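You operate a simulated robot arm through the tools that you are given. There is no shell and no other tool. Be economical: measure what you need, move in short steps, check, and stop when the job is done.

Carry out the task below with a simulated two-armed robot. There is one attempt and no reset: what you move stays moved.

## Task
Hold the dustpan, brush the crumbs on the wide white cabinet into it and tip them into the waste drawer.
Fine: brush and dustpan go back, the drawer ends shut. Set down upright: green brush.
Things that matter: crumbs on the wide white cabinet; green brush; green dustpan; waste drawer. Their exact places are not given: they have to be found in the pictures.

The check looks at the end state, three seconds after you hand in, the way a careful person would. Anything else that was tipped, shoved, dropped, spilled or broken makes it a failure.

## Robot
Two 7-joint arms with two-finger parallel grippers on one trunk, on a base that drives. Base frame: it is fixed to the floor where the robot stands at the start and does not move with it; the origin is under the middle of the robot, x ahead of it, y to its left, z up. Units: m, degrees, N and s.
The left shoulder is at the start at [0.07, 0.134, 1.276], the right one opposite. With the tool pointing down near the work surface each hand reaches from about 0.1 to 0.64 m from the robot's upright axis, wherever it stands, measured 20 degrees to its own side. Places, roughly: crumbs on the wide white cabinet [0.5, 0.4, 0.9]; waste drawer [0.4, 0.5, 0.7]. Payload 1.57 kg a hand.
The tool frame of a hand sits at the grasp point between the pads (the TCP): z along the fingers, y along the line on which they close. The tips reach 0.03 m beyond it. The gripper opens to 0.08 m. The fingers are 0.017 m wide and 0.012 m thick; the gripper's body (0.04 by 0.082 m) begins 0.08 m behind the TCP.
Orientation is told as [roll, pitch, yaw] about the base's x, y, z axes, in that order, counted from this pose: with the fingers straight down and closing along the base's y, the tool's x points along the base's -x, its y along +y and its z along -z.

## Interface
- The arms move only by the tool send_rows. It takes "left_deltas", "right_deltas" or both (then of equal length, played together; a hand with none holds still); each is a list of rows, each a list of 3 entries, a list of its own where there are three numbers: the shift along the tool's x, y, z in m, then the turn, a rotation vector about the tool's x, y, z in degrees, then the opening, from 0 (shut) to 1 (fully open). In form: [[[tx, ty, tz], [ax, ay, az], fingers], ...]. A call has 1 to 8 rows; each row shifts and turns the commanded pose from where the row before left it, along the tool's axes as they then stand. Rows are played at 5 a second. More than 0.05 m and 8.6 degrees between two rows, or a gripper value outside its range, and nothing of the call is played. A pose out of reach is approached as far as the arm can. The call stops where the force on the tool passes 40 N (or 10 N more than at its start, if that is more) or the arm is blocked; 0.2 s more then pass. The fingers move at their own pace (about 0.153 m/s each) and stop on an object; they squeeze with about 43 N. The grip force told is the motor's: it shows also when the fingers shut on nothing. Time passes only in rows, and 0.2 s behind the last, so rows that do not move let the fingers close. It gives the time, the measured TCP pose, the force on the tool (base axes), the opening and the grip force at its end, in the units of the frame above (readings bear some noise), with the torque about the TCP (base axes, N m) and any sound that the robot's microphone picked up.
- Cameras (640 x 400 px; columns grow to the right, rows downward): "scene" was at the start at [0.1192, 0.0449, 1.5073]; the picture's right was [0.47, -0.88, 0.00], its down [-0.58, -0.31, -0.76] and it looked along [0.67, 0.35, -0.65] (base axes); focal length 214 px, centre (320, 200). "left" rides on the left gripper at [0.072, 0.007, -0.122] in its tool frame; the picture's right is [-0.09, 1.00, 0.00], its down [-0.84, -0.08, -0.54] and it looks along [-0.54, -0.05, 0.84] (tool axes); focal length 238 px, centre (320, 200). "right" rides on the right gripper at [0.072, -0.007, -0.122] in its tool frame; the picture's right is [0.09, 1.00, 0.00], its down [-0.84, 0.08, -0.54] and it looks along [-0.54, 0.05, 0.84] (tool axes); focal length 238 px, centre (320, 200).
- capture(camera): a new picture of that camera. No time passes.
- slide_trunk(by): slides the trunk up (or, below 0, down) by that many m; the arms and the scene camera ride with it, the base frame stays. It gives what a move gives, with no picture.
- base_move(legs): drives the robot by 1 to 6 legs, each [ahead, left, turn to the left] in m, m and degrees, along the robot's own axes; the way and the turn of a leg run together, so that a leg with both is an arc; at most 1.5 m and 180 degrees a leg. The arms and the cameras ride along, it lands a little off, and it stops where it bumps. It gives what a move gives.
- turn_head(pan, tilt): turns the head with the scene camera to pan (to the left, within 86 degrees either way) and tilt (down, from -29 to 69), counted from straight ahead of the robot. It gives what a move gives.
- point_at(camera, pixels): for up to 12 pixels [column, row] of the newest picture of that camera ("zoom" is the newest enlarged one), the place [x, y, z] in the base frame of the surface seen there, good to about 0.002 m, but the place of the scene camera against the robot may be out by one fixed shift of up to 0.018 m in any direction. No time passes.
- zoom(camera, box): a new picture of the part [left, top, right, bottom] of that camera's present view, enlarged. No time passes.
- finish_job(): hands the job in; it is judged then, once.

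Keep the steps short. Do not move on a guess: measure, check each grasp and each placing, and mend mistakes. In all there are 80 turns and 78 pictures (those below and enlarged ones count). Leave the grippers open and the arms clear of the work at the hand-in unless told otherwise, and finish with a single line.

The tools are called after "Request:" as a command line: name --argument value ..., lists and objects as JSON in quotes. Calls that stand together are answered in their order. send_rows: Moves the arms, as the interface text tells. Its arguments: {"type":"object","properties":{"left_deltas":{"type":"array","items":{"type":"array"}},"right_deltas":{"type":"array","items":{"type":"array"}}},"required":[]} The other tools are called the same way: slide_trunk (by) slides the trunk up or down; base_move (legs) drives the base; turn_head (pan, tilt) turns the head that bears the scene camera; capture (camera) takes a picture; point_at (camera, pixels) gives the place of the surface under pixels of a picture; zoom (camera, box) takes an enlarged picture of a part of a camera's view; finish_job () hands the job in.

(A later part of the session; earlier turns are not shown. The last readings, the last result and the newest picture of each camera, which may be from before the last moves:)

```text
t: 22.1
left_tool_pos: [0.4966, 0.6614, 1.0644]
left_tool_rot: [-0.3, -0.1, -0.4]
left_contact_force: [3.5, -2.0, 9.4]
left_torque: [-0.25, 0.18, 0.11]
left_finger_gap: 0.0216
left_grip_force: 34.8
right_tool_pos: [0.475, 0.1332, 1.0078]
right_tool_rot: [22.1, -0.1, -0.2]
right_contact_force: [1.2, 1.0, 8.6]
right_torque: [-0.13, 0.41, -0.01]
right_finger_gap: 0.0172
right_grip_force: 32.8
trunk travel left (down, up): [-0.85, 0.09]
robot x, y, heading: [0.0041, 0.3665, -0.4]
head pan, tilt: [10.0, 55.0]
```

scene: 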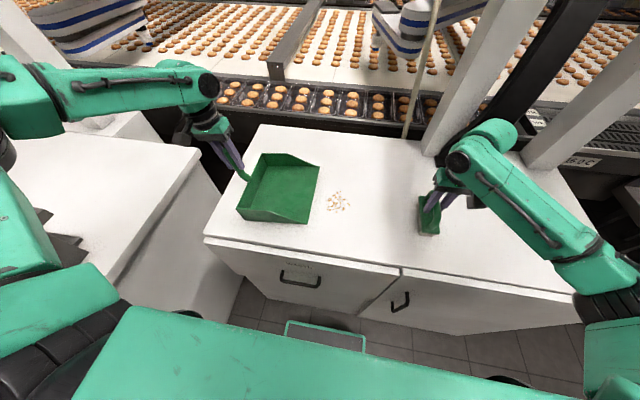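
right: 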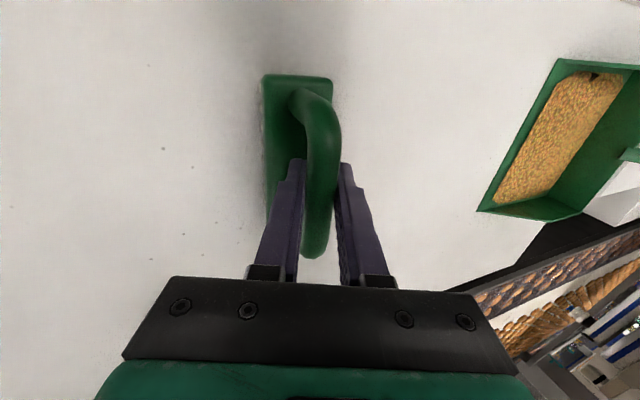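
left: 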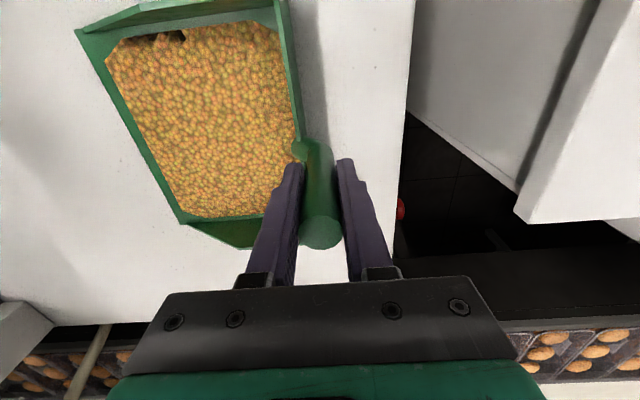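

Contact, 8.6 N. I open only slightly (gap about 26 mm), so the slanted lower finger clears the plate, wait, then back out along the tool axis.

Request:
send_rows --right_deltas '[[[0, 0, 0], [0, 0, 0], 0.27], [[0, 0, 0], [0, 0, 0], 0.32], [[0, 0, 0], [0, 0, 0], 0.32], [[0, 0, -0.015], [0, 0, 0], 0.32], [[0, 0, -0.025], [0, 0, 0], 0.35], [[0, 0, -0.04], [0, 0, 0], 0.5], [[0, 0, -0.04], [0, 0, 0], 0.8], [[0, 0, 0], [0, 0, 0], 0.8]]'

Request:
capture --camera "right"

Request:
capture --camera "scene"

```text
t: 23.9
left_tool_pos: [0.4954, 0.6612, 1.0646]
left_tool_rot: [-0.2, -0.1, -0.3]
left_contact_force: [0.7, -1.4, 10.2]
left_torque: [-0.08, -0.08, 0.01]
left_finger_gap: 0.0214
left_grip_force: 34.6
right_tool_pos: [0.4729, 0.0876, 1.1194]
right_tool_rot: [22.1, 0.0, -0.3]
right_contact_force: [-0.9, -1.0, -0.3]
right_torque: [-0.03, 0.03, 0.01]
right_finger_gap: 0.064
right_grip_force: 0.1
trunk travel left (down, up): [-0.85, 0.09]
robot x, y, heading: [0.0017, 0.3653, -0.4]
head pan, tilt: [10.0, 55.0]
```

```text
43 pictures are left
```

right: 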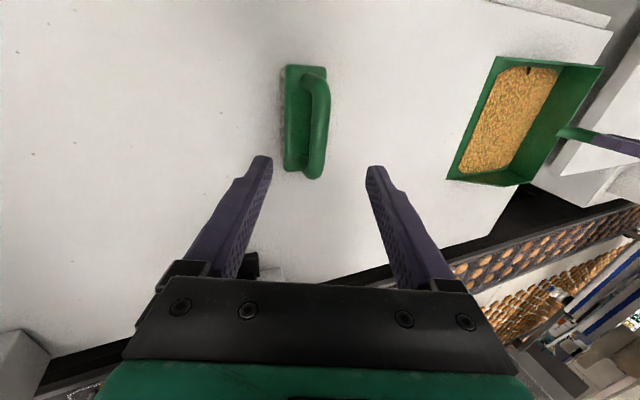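

```text
42 pictures are left
```

scene: 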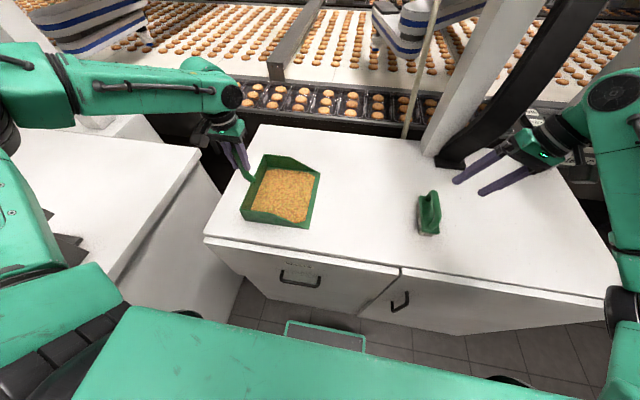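

The brush stands upright at its home. I level and raise the right hand, and measure the robot's own front (green frame at 285–365, 322–350) to know the room for the drawer.

Request:
send_rows --right_deltas '[[[0, 0, -0.03], [7.3, 0, 0], 1], [[0, 0, -0.03], [7.3, 0, 0], 1], [[0, 0, -0.03], [7.4, 0, 0], 1], [[0.02, 0, -0.03], [0, 0, 0], 1], [[0, 0, 0], [0, 0, 0], 1]]'

Request:
point_at --camera "scene" --pixels '[[286, 322], [366, 335], [325, 345], [365, 350], [510, 380], [281, 271], [320, 278], [299, 283], [300, 264], [401, 268], [207, 240], [400, 305]]'

Request:
zoom --camera "scene" --box '[180, 220, 440, 400]'

```text
t: 25.1
left_tool_pos: [0.4955, 0.6615, 1.0648]
left_tool_rot: [0.0, -0.1, -0.3]
left_contact_force: [-0.4, -0.3, 9.1]
left_torque: [-0.04, -0.06, 0.05]
left_finger_gap: 0.0217
left_grip_force: 34.7
right_tool_pos: [0.4555, 0.0643, 1.2342]
right_tool_rot: [0.1, 0.1, -0.4]
right_contact_force: [0.7, 0.5, 0.7]
right_torque: [0.01, 0.01, -0.03]
right_finger_gap: 0.0799
right_grip_force: 0.0
trunk travel left (down, up): [-0.85, 0.09]
robot x, y, heading: [0.0025, 0.3669, -0.2]
head pan, tilt: [10.0, 55.0]
```

```text
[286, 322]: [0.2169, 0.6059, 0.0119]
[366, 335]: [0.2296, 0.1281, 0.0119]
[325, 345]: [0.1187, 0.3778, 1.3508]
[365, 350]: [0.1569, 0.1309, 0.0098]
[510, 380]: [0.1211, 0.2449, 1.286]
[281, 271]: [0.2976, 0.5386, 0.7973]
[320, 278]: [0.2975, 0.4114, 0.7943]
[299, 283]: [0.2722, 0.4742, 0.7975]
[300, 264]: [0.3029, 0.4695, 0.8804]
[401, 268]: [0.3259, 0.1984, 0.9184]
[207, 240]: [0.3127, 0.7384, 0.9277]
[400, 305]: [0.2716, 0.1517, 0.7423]
```

```text
2.22 times, centred on (310, 310) of scene
```

zoom: 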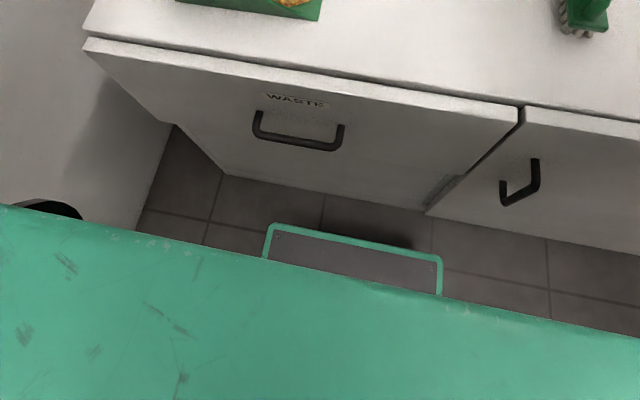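

The robot's front reaches about 0.22 m ahead of its axis, so it has to back off for the drawer. First I lift the pan with the left hand, lip tilted slightly up (roll −6°), and check it.

Request:
send_rows --left_deltas '[[[0, 0.003, -0.008], [3, 0, 0], 0], [[0, 0.003, -0.015], [3, 0, 0], 0], [[0, 0, -0.03], [0, 0, 0], 0], [[0, 0, -0.03], [0, 0, 0], 0], [[0, 0, 0], [0, 0, 0], 0]]'

Request:
capture --camera "left"

Request:
point_at --camera "left" --pixels '[[80, 34], [180, 220], [130, 126], [300, 130], [276, 6], [250, 228]]'

```text
t: 26.3
left_tool_pos: [0.4994, 0.6766, 1.147]
left_tool_rot: [-6.2, 0.0, -0.5]
left_contact_force: [-0.7, -0.4, -3.1]
left_torque: [0.21, 0.02, 0.01]
left_finger_gap: 0.0217
left_grip_force: 34.5
right_tool_pos: [0.4577, 0.0668, 1.2338]
right_tool_rot: [-0.1, 0.0, -0.3]
right_contact_force: [0.5, -0.5, -0.7]
right_torque: [0.02, 0.02, 0.03]
right_finger_gap: 0.0799
right_grip_force: 0.0
trunk travel left (down, up): [-0.85, 0.09]
robot x, y, heading: [0.0055, 0.3642, -0.1]
head pan, tilt: [10.0, 55.0]
```

```text
40 pictures are left
```

left: 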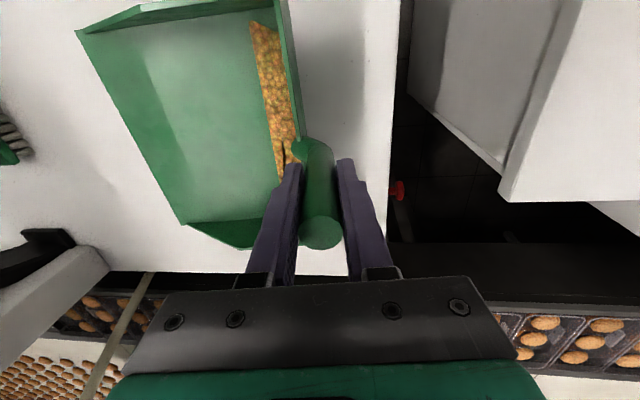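

```text
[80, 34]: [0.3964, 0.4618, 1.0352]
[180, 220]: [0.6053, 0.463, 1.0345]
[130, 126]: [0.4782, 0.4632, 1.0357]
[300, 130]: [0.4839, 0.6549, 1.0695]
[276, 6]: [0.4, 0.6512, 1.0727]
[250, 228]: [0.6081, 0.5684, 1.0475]
```

The pan is held well and the crumbs slid safely to its back. I raise it another 10 cm and back the base off by 0.25 m.

Request:
send_rows --left_deltas '[[[0, 0, -0.035], [0, 0, 0], 0], [[0, 0, -0.035], [0, 0, 0], 0], [[0, 0, -0.03], [0, 0, 0], 0], [[0, 0, 0], [0, 0, 0], 0]]'

Request:
base_move --legs '[[-0.25, 0, 0]]'

Request:
turn_head --pan 5 --tilt 50

Request:
capture --camera "scene"

```text
t: 27.3
left_tool_pos: [0.4967, 0.6866, 1.2454]
left_tool_rot: [-6.2, 0.0, -0.4]
left_contact_force: [-0.2, 0.2, -2.5]
left_torque: [0.24, 0.06, 0.0]
left_finger_gap: 0.0216
left_grip_force: 34.8
right_tool_pos: [0.4583, 0.0666, 1.235]
right_tool_rot: [0.0, 0.0, -0.3]
right_contact_force: [0.6, -0.2, 0.8]
right_torque: [-0.02, -0.01, -0.03]
right_finger_gap: 0.08
right_grip_force: 0.1
trunk travel left (down, up): [-0.85, 0.09]
robot x, y, heading: [0.0003, 0.3647, -0.3]
head pan, tilt: [10.0, 55.0]
```

```text
t: 29.1
left_tool_pos: [0.2529, 0.6867, 1.2434]
left_tool_rot: [-6.2, 0.2, -0.4]
left_contact_force: [-0.9, 0.3, -2.8]
left_torque: [0.2, 0.02, 0.0]
left_finger_gap: 0.0217
left_grip_force: 34.5
right_tool_pos: [0.2123, 0.0672, 1.2331]
right_tool_rot: [0.0, 0.2, -0.4]
right_contact_force: [0.2, -0.3, -0.7]
right_torque: [-0.01, 0.03, 0.0]
right_finger_gap: 0.0798
right_grip_force: 0.1
trunk travel left (down, up): [-0.85, 0.09]
robot x, y, heading: [-0.2444, 0.3714, -0.5]
head pan, tilt: [10.0, 55.0]
```

```text
t: 29.8
left_tool_pos: [0.2507, 0.6861, 1.2448]
left_tool_rot: [-6.2, 0.1, -0.5]
left_contact_force: [-0.2, 0.6, -2.5]
left_torque: [0.21, -0.02, 0.02]
left_finger_gap: 0.0218
left_grip_force: 34.3
right_tool_pos: [0.2092, 0.0674, 1.2336]
right_tool_rot: [0.1, 0.2, -0.4]
right_contact_force: [0.2, -0.2, -0.3]
right_torque: [0.02, 0.02, 0.0]
right_finger_gap: 0.08
right_grip_force: 0.0
trunk travel left (down, up): [-0.85, 0.09]
robot x, y, heading: [-0.2471, 0.3693, -0.3]
head pan, tilt: [5.0, 50.0]
```

```text
39 pictures are left
```

scene: 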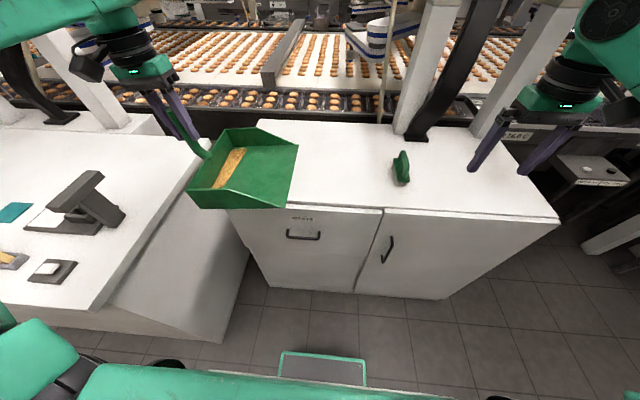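

Good view; nothing is disturbed. For the drawer handle (bar along y at about (0.278, 0.474, 0.786)) I turn the right hand, in place, to point forward and 20° down with the fingers closing up and down: 109° in all, 8 rows first.

Request:
send_rows --right_deltas '[[[0, 0, 0], [4.18, -4.18, -5.967], 1], [[0, 0, 0], [4.18, -4.18, -5.967], 1], [[0, 0, 0], [4.18, -4.18, -5.967], 1], [[0, 0, 0], [4.18, -4.18, -5.967], 1], [[0, 0, 0], [4.18, -4.18, -5.967], 1], [[0, 0, 0], [4.18, -4.18, -5.967], 1], [[0, 0, 0], [4.18, -4.18, -5.967], 1], [[0, 0, 0], [4.18, -4.18, -5.967], 1]]'

Request:
send_rows --right_deltas '[[[0, 0, 0], [4.18, -4.18, -5.967], 1], [[0, 0, 0], [4.18, -4.18, -5.967], 1], [[0, 0, 0], [4.18, -4.18, -5.967], 1], [[0, 0, 0], [4.18, -4.18, -5.967], 1], [[0, 0, 0], [4.18, -4.18, -5.967], 1], [[0, 0, 0], [0, 0, 0], 1]]'

Request:
capture --camera "right"

Request:
capture --camera "scene"

```text
t: 31.6
left_tool_pos: [0.2484, 0.6873, 1.2457]
left_tool_rot: [-6.2, 0.1, -0.4]
left_contact_force: [0.7, -0.2, -2.6]
left_torque: [0.24, 0.02, 0.01]
left_finger_gap: 0.0216
left_grip_force: 34.4
right_tool_pos: [0.2072, 0.0676, 1.234]
right_tool_rot: [-44.2, -13.9, 56.0]
right_contact_force: [0.1, 1.4, -0.1]
right_torque: [0.01, 0.01, 0.02]
right_finger_gap: 0.0799
right_grip_force: 0.0
trunk travel left (down, up): [-0.85, 0.09]
robot x, y, heading: [-0.2448, 0.3688, -0.5]
head pan, tilt: [5.0, 50.0]
```

```text
t: 33.0
left_tool_pos: [0.2498, 0.686, 1.2446]
left_tool_rot: [-6.2, 0.0, -0.4]
left_contact_force: [0.1, 0.0, -1.7]
left_torque: [0.23, 0.01, 0.06]
left_finger_gap: 0.0216
left_grip_force: 35.1
right_tool_pos: [0.2087, 0.0434, 1.2443]
right_tool_rot: [-70.0, 4.2, 87.1]
right_contact_force: [0.5, 0.2, 0.0]
right_torque: [0.0, 0.03, -0.05]
right_finger_gap: 0.0801
right_grip_force: 0.1
right hand out of reach, approached as far as the arm can: row 5
trunk travel left (down, up): [-0.85, 0.09]
robot x, y, heading: [-0.2439, 0.3693, -0.5]
head pan, tilt: [5.0, 50.0]
```

```text
38 pictures are left
```

right: 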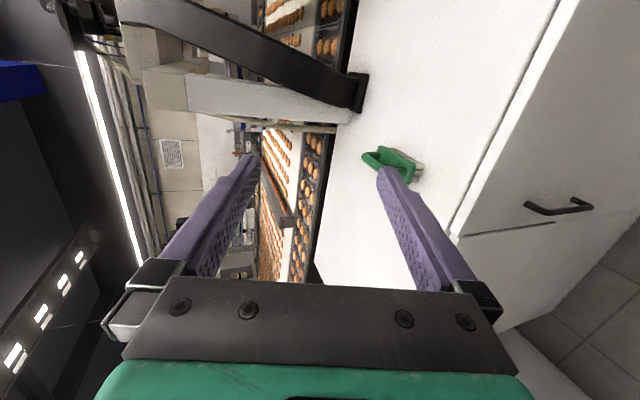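

```text
37 pictures are left
```

scene: 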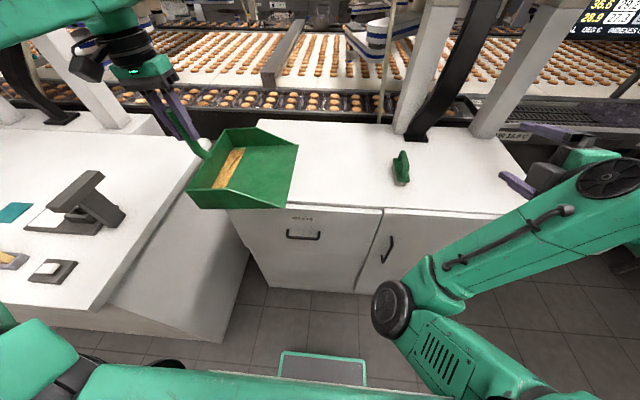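

The hand points forward; it is just at reach there, which moving inward will ease. I move it down and to the left, staying at x≈0.15, ahead of the drawer handle.

Request:
send_rows --right_deltas '[[[-0.025, 0.0308, 0.0033], [0, 0, 0], 0.8], [[-0.025, 0.0308, 0.0033], [0, 0, 0], 0.8], [[-0.025, 0.0308, 0.0033], [0, 0, 0], 0.8], [[-0.025, 0.0308, 0.0033], [0, 0, 0], 0.8], [[-0.025, 0.0308, 0.0033], [0, 0, 0], 0.8], [[-0.025, 0.0308, 0.0033], [0, 0, 0], 0.8], [[-0.025, 0.0308, 0.0033], [0, 0, 0], 0.8], [[-0.025, 0.0308, 0.0033], [0, 0, 0], 0.8]]'

Request:
send_rows --right_deltas '[[[-0.034, 0.031, 0.0113], [0, 0, 0], 0.6], [[-0.034, 0.031, 0.0113], [0, 0, 0], 0.6], [[-0.034, 0.031, 0.0113], [0, 0, 0], 0.6], [[-0.034, 0.031, 0.0113], [0, 0, 0], 0.6], [[-0.034, 0.031, 0.0113], [0, 0, 0], 0.6], [[0, 0, 0], [0, 0, 0], 0.6]]'

Request:
capture --camera "right"

Request:
capture --camera "scene"

```text
t: 33.5
left_tool_pos: [0.2495, 0.6875, 1.2437]
left_tool_rot: [-6.2, 0.1, -0.4]
left_contact_force: [-0.3, 0.5, -2.1]
left_torque: [0.25, 0.01, -0.01]
left_finger_gap: 0.0216
left_grip_force: 34.0
right_tool_pos: [0.2302, 0.0669, 1.3078]
right_tool_rot: [-84.1, 4.9, 85.8]
right_contact_force: [0.0, 0.7, -0.1]
right_torque: [0.01, 0.01, 0.04]
right_finger_gap: 0.0642
right_grip_force: 0.0
right hand out of reach, approached as far as the arm can: row 1, 2
trunk travel left (down, up): [-0.85, 0.09]
robot x, y, heading: [-0.2474, 0.3702, -0.5]
head pan, tilt: [5.0, 50.0]
stopped in row 2 (right hand): the arm was blocked; the commanded pose is now the measured one
```

```text
t: 34.0
left_tool_pos: [0.2475, 0.6875, 1.2436]
left_tool_rot: [-6.3, 0.1, -0.4]
left_contact_force: [1.0, 0.3, -2.5]
left_torque: [0.22, 0.01, -0.01]
left_finger_gap: 0.0215
left_grip_force: 34.5
right_tool_pos: [0.2265, 0.094, 1.3943]
right_tool_rot: [-102.4, 6.5, 81.4]
right_contact_force: [0.1, 0.4, 0.7]
right_torque: [0.03, -0.02, -0.01]
right_finger_gap: 0.0478
right_grip_force: 0.0
trunk travel left (down, up): [-0.85, 0.09]
robot x, y, heading: [-0.2489, 0.3678, -0.6]
head pan, tilt: [5.0, 50.0]
stopped in row 2 (right hand): the arm was blocked; the commanded pose is now the measured one
```

```text
36 pictures are left
```

right: 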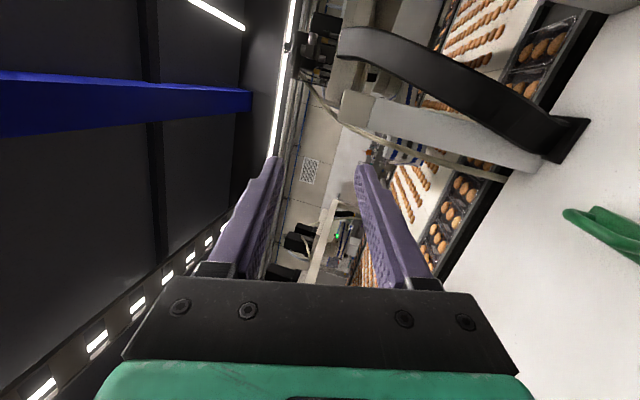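

```text
35 pictures are left
```

scene: 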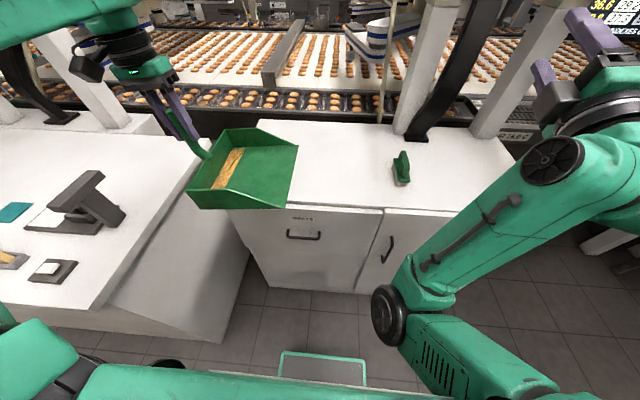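

The turn ran into a joint limit and the arm drifted up, still free of everything. I undo the rotation step by step: first the extra roll, then the way back toward pointing down.

Request:
send_rows --right_deltas '[[[0, 0, 0], [-8, 0, 0], 1], [[0, 0, 0], [-8, 0, 0], 1], [[0, 0, 0], [-8, 0, 0], 1], [[0, 0, 0], [-8, 0, 0], 1], [[0, 0, 0], [-4.18, 4.18, 5.967], 1], [[0, 0, 0], [-4.18, 4.18, 5.967], 1], [[0, 0, 0], [-4.18, 4.18, 5.967], 1], [[0, 0, 0], [-4.18, 4.18, 5.967], 1]]'

Request:
send_rows --right_deltas '[[[0, 0, 0], [-4.18, 4.18, 5.967], 1], [[0, 0, 0], [-4.18, 4.18, 5.967], 1], [[0, 0, 0], [-4.18, 4.18, 5.967], 1], [[0, 0, 0], [-4.18, 4.18, 5.967], 1], [[0, 0, 0], [-4.18, 4.18, 5.967], 1], [[0, 0, 0], [-4.18, 4.18, 5.967], 1], [[0, 0, 0], [-4.18, 4.18, 5.967], 1], [[0, 0, 0], [-4.18, 4.18, 5.967], 1]]'

```text
t: 35.8
left_tool_pos: [0.2486, 0.6874, 1.244]
left_tool_rot: [-6.4, 0.1, -0.4]
left_contact_force: [-0.3, 0.0, -2.2]
left_torque: [0.24, 0.04, -0.01]
left_finger_gap: 0.0216
left_grip_force: 34.1
right_tool_pos: [0.2292, 0.0931, 1.3927]
right_tool_rot: [-53.0, -7.0, 55.6]
right_contact_force: [0.2, -0.2, -0.3]
right_torque: [0.0, -0.06, -0.01]
right_finger_gap: 0.0798
right_grip_force: 0.0
trunk travel left (down, up): [-0.85, 0.09]
robot x, y, heading: [-0.2451, 0.3687, -0.5]
head pan, tilt: [5.0, 50.0]
```

```text
t: 37.6
left_tool_pos: [0.2479, 0.684, 1.2448]
left_tool_rot: [-6.1, 0.0, -0.3]
left_contact_force: [-0.2, -0.3, -2.9]
left_torque: [0.23, 0.01, 0.01]
left_finger_gap: 0.0218
left_grip_force: 34.3
right_tool_pos: [0.2507, 0.0644, 1.3941]
right_tool_rot: [-10.9, -3.9, -2.1]
right_contact_force: [0.2, -0.1, -1.0]
right_torque: [-0.04, 0.0, 0.0]
right_finger_gap: 0.0801
right_grip_force: 0.1
right hand out of reach, approached as far as the arm can: row 1, 2, 3, 4
trunk travel left (down, up): [-0.85, 0.09]
robot x, y, heading: [-0.2445, 0.3688, -0.5]
head pan, tilt: [5.0, 50.0]
```

The hand points nearly down again. I level it while bringing it down to about (0.12, 0.24, 1.07), and move the pan 0.09 m left out of its way.

Request:
send_rows --right_deltas '[[[0.016, 0.02, 0.04], [-5.5, 2, -1], 1], [[0.016, 0.02, 0.04], [-5.4, 2, -1], 1], [[0.016, 0.02, 0.04], [0, 0, 0], 1], [[0.016, 0.02, 0.04], [0, 0, 0], 1], [[0.016, 0.02, 0.04], [0, 0, 0], 1], [[0.016, 0.02, 0.04], [0, 0, 0], 1], [[0.016, 0.02, 0.04], [0, 0, 0], 1], [[0.016, 0.02, 0.04], [0, 0, 0], 1]]' --left_deltas '[[[0, 0.011, 0], [0, 0, 0], 0], [[0, 0.011, 0], [0, 0, 0], 0], [[0, 0.011, 0], [0, 0, 0], 0], [[0, 0.011, 0], [0, 0, 0], 0], [[0, 0.011, 0], [0, 0, 0], 0], [[0, 0.011, 0], [0, 0, 0], 0], [[0, 0.011, 0], [0, 0, 0], 0], [[0, 0.011, 0], [0, 0, 0], 0]]'

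Request:
capture --camera "scene"

```text
t: 39.4
left_tool_pos: [0.2506, 0.7731, 1.2331]
left_tool_rot: [-6.2, 0.1, -0.5]
left_contact_force: [1.0, 0.5, -2.6]
left_torque: [0.23, 0.05, 0.01]
left_finger_gap: 0.0218
left_grip_force: 34.4
right_tool_pos: [0.2203, 0.0821, 1.0917]
right_tool_rot: [0.4, 0.8, -0.5]
right_contact_force: [-0.1, 0.7, -0.6]
right_torque: [-0.01, 0.02, -0.02]
right_finger_gap: 0.0798
right_grip_force: 0.0
right hand out of reach, approached as far as the arm can: row 3, 4, 5, 6, 7, 8
trunk travel left (down, up): [-0.85, 0.09]
robot x, y, heading: [-0.2459, 0.3654, -0.7]
head pan, tilt: [5.0, 50.0]
```

```text
34 pictures are left
```

scene: 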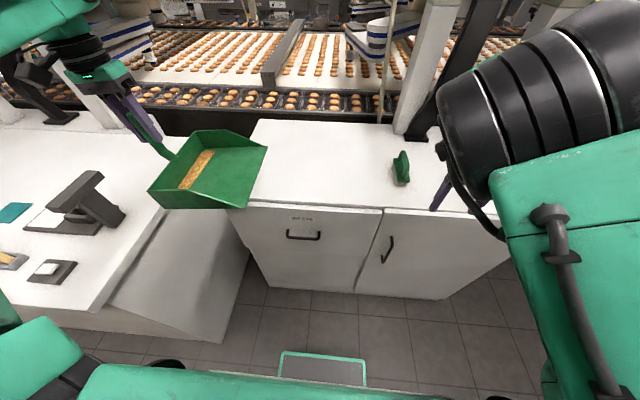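

The right elbow folded in front of the body and limits it. I bring the hand back up and outward to its earlier open posture and look.

Request:
send_rows --right_deltas '[[[-0.016, -0.025, -0.03], [0, 0, 0], 1], [[-0.016, -0.025, -0.03], [0, 0, 0], 1], [[-0.016, -0.025, -0.03], [0, 0, 0], 1], [[-0.016, -0.03, -0.03], [0, 0, 0], 1], [[-0.016, -0.03, -0.03], [0, 0, 0], 1], [[-0.016, -0.03, -0.02], [0, 0, 0], 1], [[-0.016, -0.03, 0], [0, 0, 0], 1], [[-0.016, -0.03, 0], [0, 0, 0], 1]]'

Request:
capture --camera "scene"

```text
t: 41.2
left_tool_pos: [0.25, 0.7718, 1.2361]
left_tool_rot: [-6.1, 0.0, -0.3]
left_contact_force: [-0.3, -0.3, -2.1]
left_torque: [0.22, 0.06, 0.0]
left_finger_gap: 0.0216
left_grip_force: 34.8
right_tool_pos: [0.2816, -0.0562, 1.2263]
right_tool_rot: [0.2, 0.1, -0.7]
right_contact_force: [-0.3, 0.3, -0.3]
right_torque: [-0.01, 0.02, -0.01]
right_finger_gap: 0.0799
right_grip_force: 0.1
right hand out of reach, approached as far as the arm can: row 5, 6, 7, 8
trunk travel left (down, up): [-0.85, 0.09]
robot x, y, heading: [-0.2477, 0.3674, -0.5]
head pan, tilt: [5.0, 50.0]
```

```text
33 pictures are left
```

scene: 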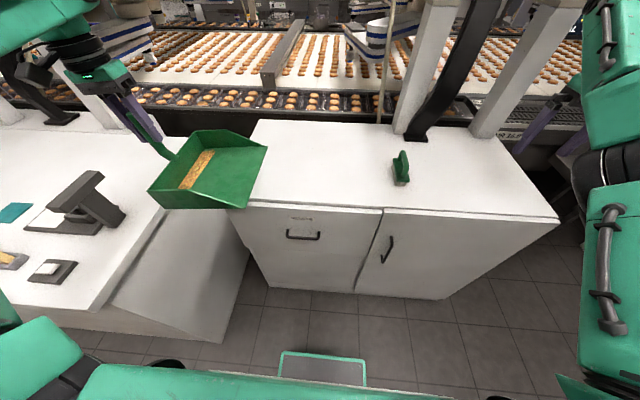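

The posture is open again. I test a move inward and down pointing straight down: toward (0.16, 0.20, 1.10), in small steps.

Request:
send_rows --right_deltas '[[[0.012, 0.035, 0.01], [0, 0, 0], 1], [[0.012, 0.035, 0.01], [0, 0, 0], 1], [[0.012, 0.035, 0.015], [0, 0, 0], 1], [[0.012, 0.035, 0.015], [0, 0, 0], 1], [[0.012, 0.035, 0.015], [0, 0, 0], 1], [[0.012, 0.035, 0.02], [0, 0, 0], 1], [[0.012, 0.03, 0.02], [0, 0, 0], 1], [[0.012, 0.03, 0.02], [0, 0, 0], 1]]'

Request:
capture --camera "scene"

```text
t: 43.0
left_tool_pos: [0.25, 0.7732, 1.2342]
left_tool_rot: [-6.2, 0.1, -0.4]
left_contact_force: [-0.5, -0.1, -1.8]
left_torque: [0.21, 0.01, 0.0]
left_finger_gap: 0.0216
left_grip_force: 34.2
right_tool_pos: [0.29, 0.1411, 1.0942]
right_tool_rot: [0.3, 0.7, -0.2]
right_contact_force: [-0.4, -0.8, 0.7]
right_torque: [0.01, -0.01, 0.0]
right_finger_gap: 0.0801
right_grip_force: 0.0
right hand out of reach, approached as far as the arm can: row 4, 5, 6, 7, 8
trunk travel left (down, up): [-0.85, 0.09]
robot x, y, heading: [-0.2442, 0.3663, -0.5]
head pan, tilt: [5.0, 50.0]
```

```text
32 pictures are left
```

scene: 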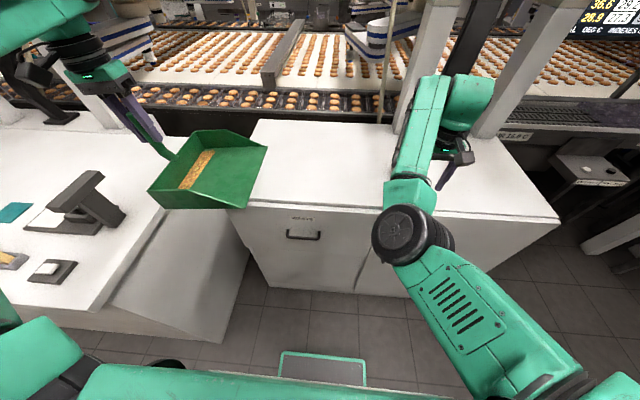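

The elbow is tucked inward since that turn. Turning the hand the opposite way (yaw −90°) should swing it out again and also gives the needed grasp posture. I raise a little and do the first 7 rows.

Request:
send_rows --right_deltas '[[[0, -0.02, -0.045], [0, 0, 0], 1], [[0, 0, 0], [-4.18, -4.18, 5.967], 1], [[0, 0, 0], [-4.18, -4.18, 5.967], 1], [[0, 0, 0], [-4.18, -4.18, 5.967], 1], [[0, 0, 0], [-4.18, -4.18, 5.967], 1], [[0, 0, 0], [-4.18, -4.18, 5.967], 1], [[0, 0, 0], [-4.18, -4.18, 5.967], 1], [[0, 0, 0], [-4.18, -4.18, 5.967], 1]]'

Request:
capture --camera "scene"

```text
t: 44.8
left_tool_pos: [0.2494, 0.7725, 1.2348]
left_tool_rot: [-6.3, 0.0, -0.4]
left_contact_force: [-0.7, 0.1, -2.8]
left_torque: [0.24, 0.02, -0.01]
left_finger_gap: 0.0215
left_grip_force: 34.8
right_tool_pos: [0.2968, 0.1162, 1.1387]
right_tool_rot: [37.8, -14.3, -49.3]
right_contact_force: [0.8, 0.1, 0.8]
right_torque: [0.0, 0.02, 0.02]
right_finger_gap: 0.0801
right_grip_force: 0.1
right hand out of reach, approached as far as the arm can: row 3
trunk travel left (down, up): [-0.85, 0.09]
robot x, y, heading: [-0.248, 0.3681, -0.5]
head pan, tilt: [5.0, 50.0]
```

```text
31 pictures are left
```

scene: 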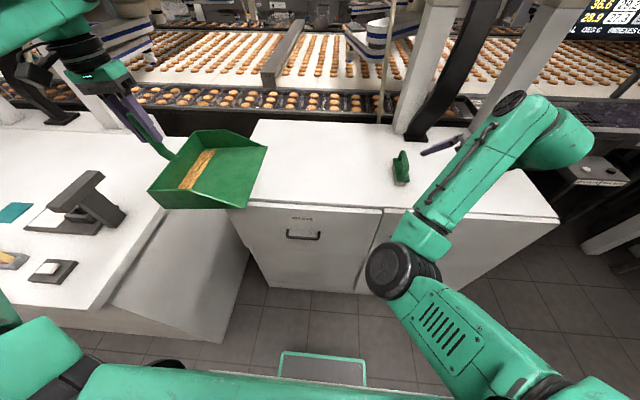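

The elbow is still inward but the turn goes well. I finish the remaining 6 rows, drawing the hand back from the cabinet a little.

Request:
send_rows --right_deltas '[[[0, 0, 0], [-4.18, -4.18, 5.967], 1], [[0, 0, 0], [-4.18, -4.18, 5.967], 1], [[0, 0, 0], [-4.18, -4.18, 5.967], 1], [[0, 0, 0], [-4.18, -4.18, 5.967], 1], [[0, 0, 0], [-4.18, -4.18, 5.967], 1], [[0, 0, 0], [-4.18, -4.18, 5.967], 1], [[0, 0, -0.03], [0, 0, 0], 1], [[0, 0, -0.03], [0, 0, 0], 1]]'

Request:
capture --camera "scene"

```text
t: 46.1
left_tool_pos: [0.2504, 0.7742, 1.2349]
left_tool_rot: [-6.2, 0.1, -0.4]
left_contact_force: [-0.5, 0.0, -2.4]
left_torque: [0.2, 0.0, 0.01]
left_finger_gap: 0.0215
left_grip_force: 34.3
right_tool_pos: [0.3091, 0.0812, 1.2454]
right_tool_rot: [79.1, -8.6, -91.8]
right_contact_force: [0.3, -0.1, -1.6]
right_torque: [0.02, 0.0, 0.0]
right_finger_gap: 0.0798
right_grip_force: 0.0
trunk travel left (down, up): [-0.85, 0.09]
robot x, y, heading: [-0.2467, 0.3657, -0.4]
head pan, tilt: [5.0, 50.0]
stopped in row 6 (right hand): the arm was blocked; the commanded pose is now the measured one
```

```text
30 pictures are left
```

scene: 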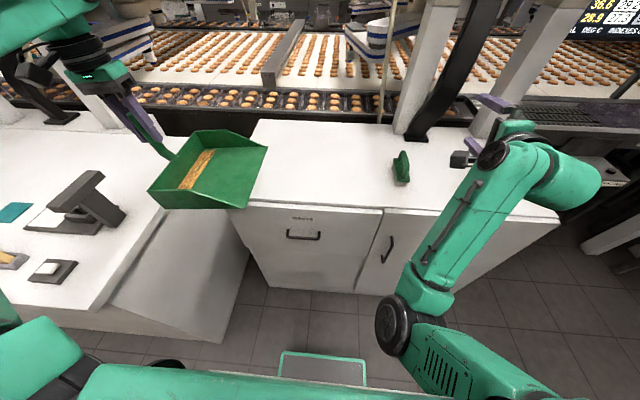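

The arm is again at its limit in this posture, so I stop forcing it. Before choosing another way I measure the handle closely: its bar, posts and the gap to the drawer front.

Request:
zoom --camera "scene" --box '[260, 200, 350, 256]'

Request:
point_at --camera "zoom" --pixels '[[190, 220], [190, 268], [420, 230], [420, 272], [300, 265], [300, 255], [300, 276], [300, 225], [300, 320], [190, 190], [300, 150], [430, 300]]'

```text
7.11 times, centred on (305, 228) of scene
```

zoom: 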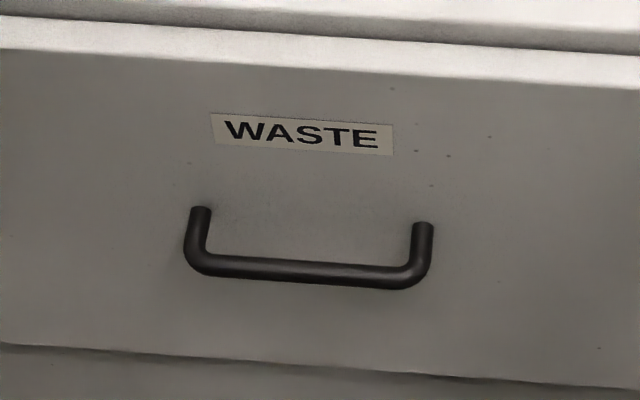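

```text
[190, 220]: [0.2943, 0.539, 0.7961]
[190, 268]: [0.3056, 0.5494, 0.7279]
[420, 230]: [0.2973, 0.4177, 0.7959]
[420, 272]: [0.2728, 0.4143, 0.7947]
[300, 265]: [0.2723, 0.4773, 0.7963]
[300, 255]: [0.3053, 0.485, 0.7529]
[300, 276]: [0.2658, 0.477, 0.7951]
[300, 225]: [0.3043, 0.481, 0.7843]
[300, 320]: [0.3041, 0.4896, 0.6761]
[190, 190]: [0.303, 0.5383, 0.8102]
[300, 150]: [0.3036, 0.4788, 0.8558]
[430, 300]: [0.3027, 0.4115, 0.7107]
```

The gap behind the bar is about 29 mm, wide enough to hook with a finger pointing down. First the right arm must get out of the way: I draw its hand back and to the right, watching the elbow.

Request:
send_rows --right_deltas '[[[-0.025, 0, -0.03], [0, 0, 0], 1], [[-0.025, 0, -0.03], [0, 0, 0], 1], [[-0.025, 0, -0.03], [0, 0, 0], 1], [[-0.025, 0, -0.03], [0, 0, 0], 1], [[-0.025, 0, -0.03], [0, 0, 0], 1], [[-0.025, 0, -0.03], [0, 0, 0], 1], [[-0.025, 0, -0.03], [0, 0, 0], 1], [[-0.025, 0, -0.03], [0, 0, 0], 1]]'

Request:
turn_head --pan -10 --tilt 50

Request:
capture --camera "scene"

```text
t: 47.9
left_tool_pos: [0.2487, 0.7745, 1.235]
left_tool_rot: [-6.1, 0.0, -0.4]
left_contact_force: [0.3, 0.2, -2.7]
left_torque: [0.23, -0.04, 0.01]
left_finger_gap: 0.0213
left_grip_force: 35.3
right_tool_pos: [0.0707, -0.1117, 1.3176]
right_tool_rot: [79.1, -8.3, -91.5]
right_contact_force: [-0.9, -0.4, -0.5]
right_torque: [0.0, -0.01, -0.02]
right_finger_gap: 0.0803
right_grip_force: 0.2
right hand out of reach, approached as far as the arm can: row 6
trunk travel left (down, up): [-0.85, 0.09]
robot x, y, heading: [-0.247, 0.3677, -0.2]
head pan, tilt: [5.0, 50.0]
```

```text
t: 48.7
left_tool_pos: [0.2493, 0.7728, 1.2354]
left_tool_rot: [-6.2, 0.1, -0.4]
left_contact_force: [0.8, -0.4, -2.9]
left_torque: [0.23, -0.01, 0.02]
left_finger_gap: 0.0214
left_grip_force: 34.5
right_tool_pos: [0.0734, -0.1126, 1.3174]
right_tool_rot: [78.9, -8.3, -91.5]
right_contact_force: [-0.8, -0.3, -0.6]
right_torque: [0.02, 0.0, -0.01]
right_finger_gap: 0.0799
right_grip_force: 0.1
trunk travel left (down, up): [-0.85, 0.09]
robot x, y, heading: [-0.2455, 0.3701, -0.7]
head pan, tilt: [-10.0, 50.0]
```

```text
28 pictures are left
```

scene: 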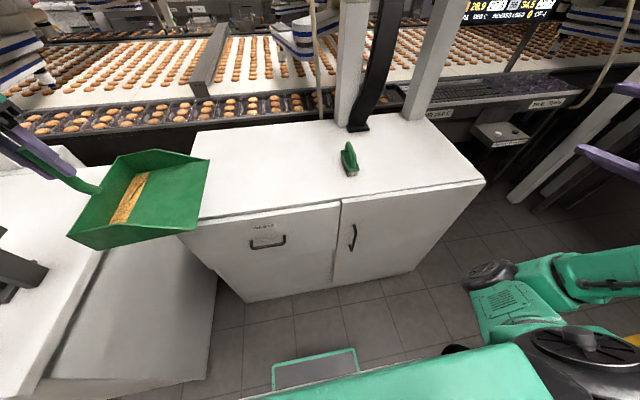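

The elbow is out on the right side again. I turn the hand back to pointing down here.

Request:
send_rows --right_deltas '[[[0, 0, 0], [8, 0, 0], 1], [[0, 0, 0], [4.18, 4.18, -5.967], 1], [[0, 0, 0], [4.18, 4.18, -5.967], 1], [[0, 0, 0], [4.18, 4.18, -5.967], 1], [[0, 0, 0], [4.18, 4.18, -5.967], 1], [[0, 0, 0], [4.18, 4.18, -5.967], 1], [[0, 0, 0], [4.18, 4.18, -5.967], 1], [[0, 0, 0], [4.18, 4.18, -5.967], 1]]'

Request:
send_rows --right_deltas '[[[0, 0, 0], [4.18, 4.18, -5.967], 1], [[0, 0, 0], [4.18, 4.18, -5.967], 1], [[0, 0, 0], [4.18, 4.18, -5.967], 1], [[0, 0, 0], [4.18, 4.18, -5.967], 1], [[0, 0, 0], [4.18, 4.18, -5.967], 1], [[0, 0, 0], [4.18, 4.18, -5.967], 1], [[0, 0, 0], [0, 0, 0], 1]]'

Request:
capture --camera "scene"

```text
t: 50.5
left_tool_pos: [0.2492, 0.7734, 1.2341]
left_tool_rot: [-6.3, 0.1, -0.5]
left_contact_force: [1.4, 0.0, -2.5]
left_torque: [0.25, 0.01, 0.0]
left_finger_gap: 0.0216
left_grip_force: 35.0
right_tool_pos: [0.0743, -0.1104, 1.3207]
right_tool_rot: [25.8, -20.9, -40.6]
right_contact_force: [0.3, 1.9, 0.9]
right_torque: [0.02, 0.0, 0.02]
right_finger_gap: 0.0799
right_grip_force: 0.0
trunk travel left (down, up): [-0.85, 0.09]
robot x, y, heading: [-0.2479, 0.3727, -0.3]
head pan, tilt: [-10.0, 50.0]
```

```text
t: 52.1
left_tool_pos: [0.2485, 0.7722, 1.2343]
left_tool_rot: [-6.1, 0.1, -0.4]
left_contact_force: [-0.3, -0.1, -1.9]
left_torque: [0.2, -0.01, 0.0]
left_finger_gap: 0.0216
left_grip_force: 34.3
right_tool_pos: [0.0241, -0.0512, 1.2128]
right_tool_rot: [-1.4, -9.6, -8.7]
right_contact_force: [-0.3, -0.4, -0.2]
right_torque: [0.01, 0.0, 0.0]
right_finger_gap: 0.0802
right_grip_force: 0.0
right hand out of reach, approached as far as the arm can: row 2, 3, 4, 5, 6
trunk travel left (down, up): [-0.85, 0.09]
robot x, y, heading: [-0.2438, 0.3665, -0.2]
head pan, tilt: [-10.0, 50.0]
```

```text
27 pictures are left
```

scene: 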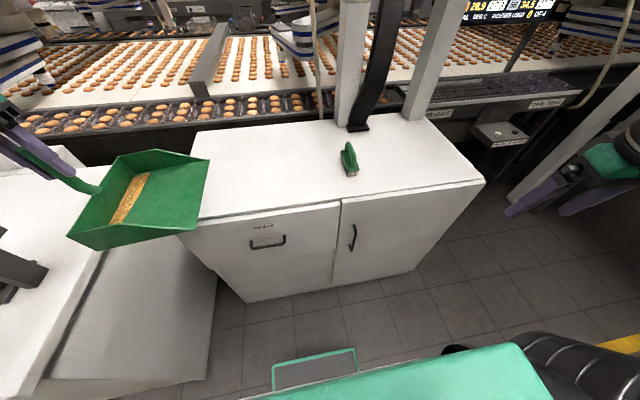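

The arm is free on the right side. I level the hand and move it forward-left to about (0.2, 0.17, 1.2).

Request:
send_rows --right_deltas '[[[-0.03, 0.025, 0], [0, 3, -3], 1], [[-0.03, 0.025, 0], [0, 3, -3], 1], [[-0.03, 0.025, 0], [0, 3, -2.5], 1], [[-0.03, 0.025, 0], [0, 0, 0], 1], [[-0.03, 0.025, 0], [0, 0, 0], 1], [[-0.03, 0.03, 0], [0, 0, 0], 1], [[0, 0.035, 0], [0, 0, 0], 1], [[0, 0.035, 0], [0, 0, 0], 1]]'

Request:
capture --camera "scene"

```text
t: 53.9
left_tool_pos: [0.248, 0.7749, 1.2351]
left_tool_rot: [-6.4, 0.1, -0.4]
left_contact_force: [-0.3, 1.1, -1.9]
left_torque: [0.21, 0.02, 0.02]
left_finger_gap: 0.0216
left_grip_force: 34.4
right_tool_pos: [0.1906, 0.1769, 1.2281]
right_tool_rot: [-1.1, -3.1, -1.6]
right_contact_force: [-0.4, 0.3, 0.8]
right_torque: [-0.02, 0.0, 0.02]
right_finger_gap: 0.0798
right_grip_force: 0.0
right hand out of reach, approached as far as the arm can: row 1, 2
trunk travel left (down, up): [-0.85, 0.09]
robot x, y, heading: [-0.245, 0.3678, -0.3]
head pan, tilt: [-10.0, 50.0]
```

```text
26 pictures are left
```

scene: 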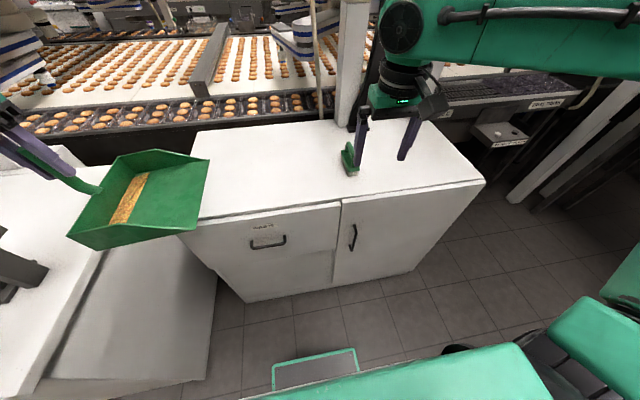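

The right arm is back in its good posture. For hooking I tilt it forward 15° and bring it in front of the drawer to about (0.215, 0.474, 1.09), fingers half open.

Request:
send_rows --right_deltas '[[[0.002, 0.0425, 0.02], [-0.5, -6, -0.8], 0.6], [[0.002, 0.0425, 0.02], [-0.5, -6, -0.8], 0.5], [[0.002, 0.0425, 0.02], [0, 0, 0], 0.5], [[0.002, 0.0425, 0.02], [0, 0, 0], 0.5], [[0.002, 0.0425, 0.02], [0, 0, 0], 0.5], [[0.002, 0.0425, 0.02], [0, 0, 0], 0.5], [[0.002, 0.0425, 0.02], [0, 0, 0], 0.5], [[0, 0, 0], [0, 0, 0], 0.5]]'

Request:
capture --camera "right"

```text
t: 55.7
left_tool_pos: [0.2497, 0.7724, 1.2338]
left_tool_rot: [-6.2, -0.1, -0.3]
left_contact_force: [0.1, 0.3, -2.5]
left_torque: [0.23, 0.0, 0.0]
left_finger_gap: 0.0214
left_grip_force: 34.9
right_tool_pos: [0.1652, 0.336, 1.1112]
right_tool_rot: [0.1, -15.1, 0.3]
right_contact_force: [-0.4, 1.0, -1.3]
right_torque: [-0.03, 0.0, 0.0]
right_finger_gap: 0.04
right_grip_force: 0.0
right hand out of reach, approached as far as the arm can: row 4, 5, 6, 7
trunk travel left (down, up): [-0.85, 0.09]
robot x, y, heading: [-0.2459, 0.369, -0.4]
head pan, tilt: [-10.0, 50.0]
```

```text
25 pictures are left
```

right: 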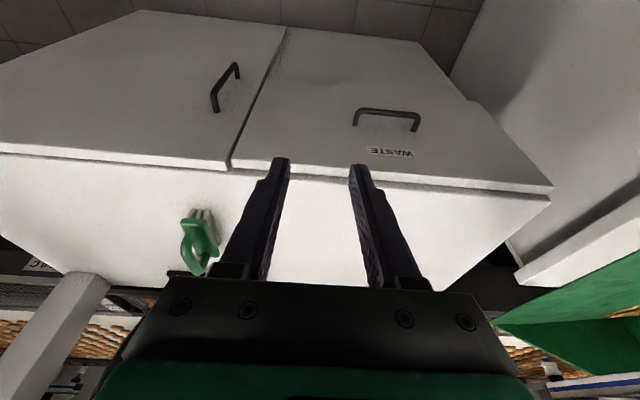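

The right hand can't come further left from here, so I need the base about 0.15 m further left. I check the grey device on the left counter first, since the pan will pass that way, and the handle in the hand view.

Request:
point_at --camera "scene" --pixels '[[8, 245], [40, 270], [20, 300], [100, 240], [60, 160]]'

Request:
point_at --camera "right" --pixels '[[385, 110], [358, 112], [415, 118], [357, 124], [414, 130], [385, 135], [340, 165], [470, 100], [370, 170], [245, 110]]'

```text
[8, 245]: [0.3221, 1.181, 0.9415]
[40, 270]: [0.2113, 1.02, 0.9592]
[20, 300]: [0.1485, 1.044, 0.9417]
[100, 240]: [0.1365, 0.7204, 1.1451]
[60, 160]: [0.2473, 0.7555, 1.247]
```

```text
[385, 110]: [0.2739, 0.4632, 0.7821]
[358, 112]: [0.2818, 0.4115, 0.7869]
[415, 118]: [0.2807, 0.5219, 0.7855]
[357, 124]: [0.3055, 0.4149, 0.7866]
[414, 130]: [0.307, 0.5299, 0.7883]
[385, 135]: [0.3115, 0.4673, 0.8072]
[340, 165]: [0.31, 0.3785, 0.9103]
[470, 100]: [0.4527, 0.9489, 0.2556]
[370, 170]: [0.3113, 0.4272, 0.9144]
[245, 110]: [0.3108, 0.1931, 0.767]
```

The device is below 0.97, the pan's bottom at about 1.10. Handle centre: y 0.470, bar front x 0.274, drawer front x 0.311. I drive 0.14 m left.

Request:
base_move --legs '[[0, 0.14, 0]]'

```text
t: 57.0
left_tool_pos: [0.2508, 0.9083, 1.2346]
left_tool_rot: [-6.1, 0.1, -0.5]
left_contact_force: [0.3, 0.0, -1.8]
left_torque: [0.27, 0.02, -0.01]
left_finger_gap: 0.0214
left_grip_force: 35.0
right_tool_pos: [0.1659, 0.4725, 1.1122]
right_tool_rot: [0.2, -15.0, 0.1]
right_contact_force: [0.8, -0.2, -0.1]
right_torque: [0.04, 0.0, 0.0]
right_finger_gap: 0.04
right_grip_force: 0.0
trunk travel left (down, up): [-0.85, 0.09]
robot x, y, heading: [-0.2483, 0.51, -0.6]
head pan, tilt: [-10.0, 50.0]
```

Right hand is now at y 0.4725. I descend toward the entry point (0.239, 0.470, 1.0) and read back the position.

Request:
send_rows --right_deltas '[[[-0.0104, 0, 0.0318], [0, 0, 0], 0.5], [[-0.0104, 0, 0.0318], [0, 0, 0], 0.5], [[-0.0104, 0, 0.0318], [0, 0, 0], 0.5], [[-0.0104, 0, 0.0318], [0, 0, 0], 0.5], [[0, 0, 0], [0, 0, 0], 0.5]]'

Request:
capture --camera "right"

```text
t: 58.2
left_tool_pos: [0.2515, 0.9109, 1.234]
left_tool_rot: [-6.2, 0.1, -0.5]
left_contact_force: [-0.5, 0.8, -1.9]
left_torque: [0.22, 0.0, 0.0]
left_finger_gap: 0.0219
left_grip_force: 34.6
right_tool_pos: [0.2172, 0.4248, 1.0211]
right_tool_rot: [0.1, -15.1, 0.2]
right_contact_force: [0.3, -0.2, 0.0]
right_torque: [-0.01, 0.01, -0.01]
right_finger_gap: 0.0399
right_grip_force: 0.1
right hand out of reach, approached as far as the arm can: row 1, 2, 3, 4
trunk travel left (down, up): [-0.85, 0.09]
robot x, y, heading: [-0.2424, 0.5078, -0.5]
head pan, tilt: [-10.0, 50.0]
```

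```text
24 pictures are left
```

right: 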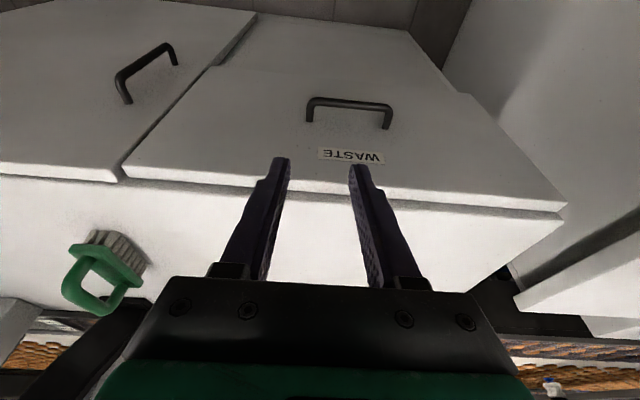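

Still at the reach limit: this hand works best about 0.17 m to the robot's right. I bring the pan 0.12 m inward relative to the robot and drive another 0.13 m left.

Request:
send_rows --left_deltas '[[[0, -0.03, -0.005], [0, 0, 0], 0], [[0, -0.03, -0.005], [0, 0, 0], 0], [[0, -0.03, -0.005], [0, 0, 0], 0], [[0, -0.03, -0.005], [0, 0, 0], 0]]'

Request:
base_move --legs '[[0, 0.13, 0]]'

Request:
send_rows --right_deltas '[[[0, -0.001, 0], [0, 0, 0], 0.5], [[0, 0, 0], [0, 0, 0], 0.5]]'

```text
t: 59.2
left_tool_pos: [0.2504, 0.7929, 1.2682]
left_tool_rot: [-6.0, 0.1, -0.4]
left_contact_force: [0.4, -0.5, -2.3]
left_torque: [0.24, 0.0, 0.02]
left_finger_gap: 0.0217
left_grip_force: 35.1
right_tool_pos: [0.2179, 0.4228, 1.0212]
right_tool_rot: [0.2, -15.1, 0.2]
right_contact_force: [-0.9, -0.3, 0.7]
right_torque: [0.02, 0.0, 0.01]
right_finger_gap: 0.04
right_grip_force: 0.1
trunk travel left (down, up): [-0.85, 0.09]
robot x, y, heading: [-0.2444, 0.5032, -0.4]
head pan, tilt: [-10.0, 50.0]
```

```text
t: 60.5
left_tool_pos: [0.2532, 0.9213, 1.2691]
left_tool_rot: [-6.0, 0.2, -0.5]
left_contact_force: [0.2, -0.3, -3.0]
left_torque: [0.22, -0.02, -0.02]
left_finger_gap: 0.0215
left_grip_force: 34.7
right_tool_pos: [0.2184, 0.5526, 1.021]
right_tool_rot: [0.1, -15.1, 0.2]
right_contact_force: [0.5, -1.1, -0.6]
right_torque: [0.04, -0.01, 0.01]
right_finger_gap: 0.0402
right_grip_force: 0.0
trunk travel left (down, up): [-0.85, 0.09]
robot x, y, heading: [-0.247, 0.6366, -0.4]
head pan, tilt: [-10.0, 50.0]
```

```text
t: 61.1
left_tool_pos: [0.2518, 0.9226, 1.2681]
left_tool_rot: [-6.2, 0.0, -0.5]
left_contact_force: [0.3, 0.3, -2.6]
left_torque: [0.23, 0.04, 0.01]
left_finger_gap: 0.0216
left_grip_force: 34.8
right_tool_pos: [0.2175, 0.5527, 1.022]
right_tool_rot: [0.1, -15.1, 0.2]
right_contact_force: [0.2, 0.0, 0.6]
right_torque: [-0.01, 0.03, -0.03]
right_finger_gap: 0.0401
right_grip_force: 0.1
trunk travel left (down, up): [-0.85, 0.09]
robot x, y, heading: [-0.248, 0.6398, -0.1]
head pan, tilt: [-10.0, 50.0]
```

The hand follows its command again. I move to y=0.470, then down along the slanted line to z≈0.88, just in front of the drawer front.

Request:
send_rows --right_deltas '[[[0, -0.0415, 0], [0, 0, 0], 0.5], [[0, -0.0415, 0], [0, 0, 0], 0.5], [[-0.003, 0, 0.0302], [0, 0, 0], 0.5], [[-0.003, 0, 0.0302], [0, 0, 0], 0.5], [[-0.003, 0, 0.0302], [0, 0, 0], 0.5], [[-0.003, 0, 0.0302], [0, 0, 0], 0.5], [[-0.003, 0, 0.0302], [0, 0, 0], 0.5], [[0, 0, 0], [0, 0, 0], 0.5]]'

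Request:
capture --camera "right"

```text
t: 62.9
left_tool_pos: [0.2514, 0.9243, 1.2681]
left_tool_rot: [-6.2, 0.2, -0.6]
left_contact_force: [0.1, -0.1, -1.4]
left_torque: [0.22, 0.0, 0.03]
left_finger_gap: 0.0216
left_grip_force: 34.2
right_tool_pos: [0.2422, 0.4435, 0.922]
right_tool_rot: [0.1, -15.1, 0.2]
right_contact_force: [-0.1, 0.2, 0.6]
right_torque: [0.0, 0.02, 0.01]
right_finger_gap: 0.04
right_grip_force: 0.2
right hand out of reach, approached as far as the arm can: row 5, 6, 7
trunk travel left (down, up): [-0.85, 0.09]
robot x, y, heading: [-0.2462, 0.6348, -0.5]
head pan, tilt: [-10.0, 50.0]
```

```text
23 pictures are left
```

right: 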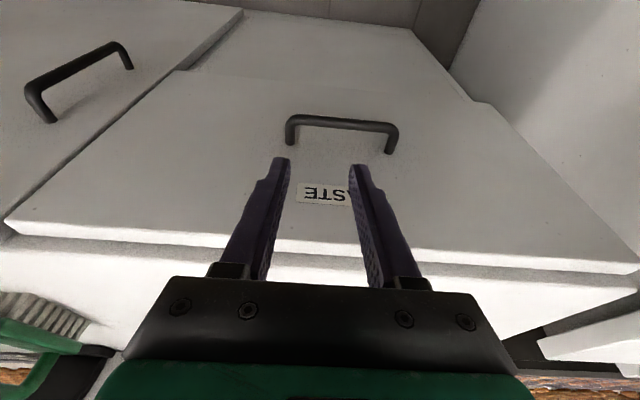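

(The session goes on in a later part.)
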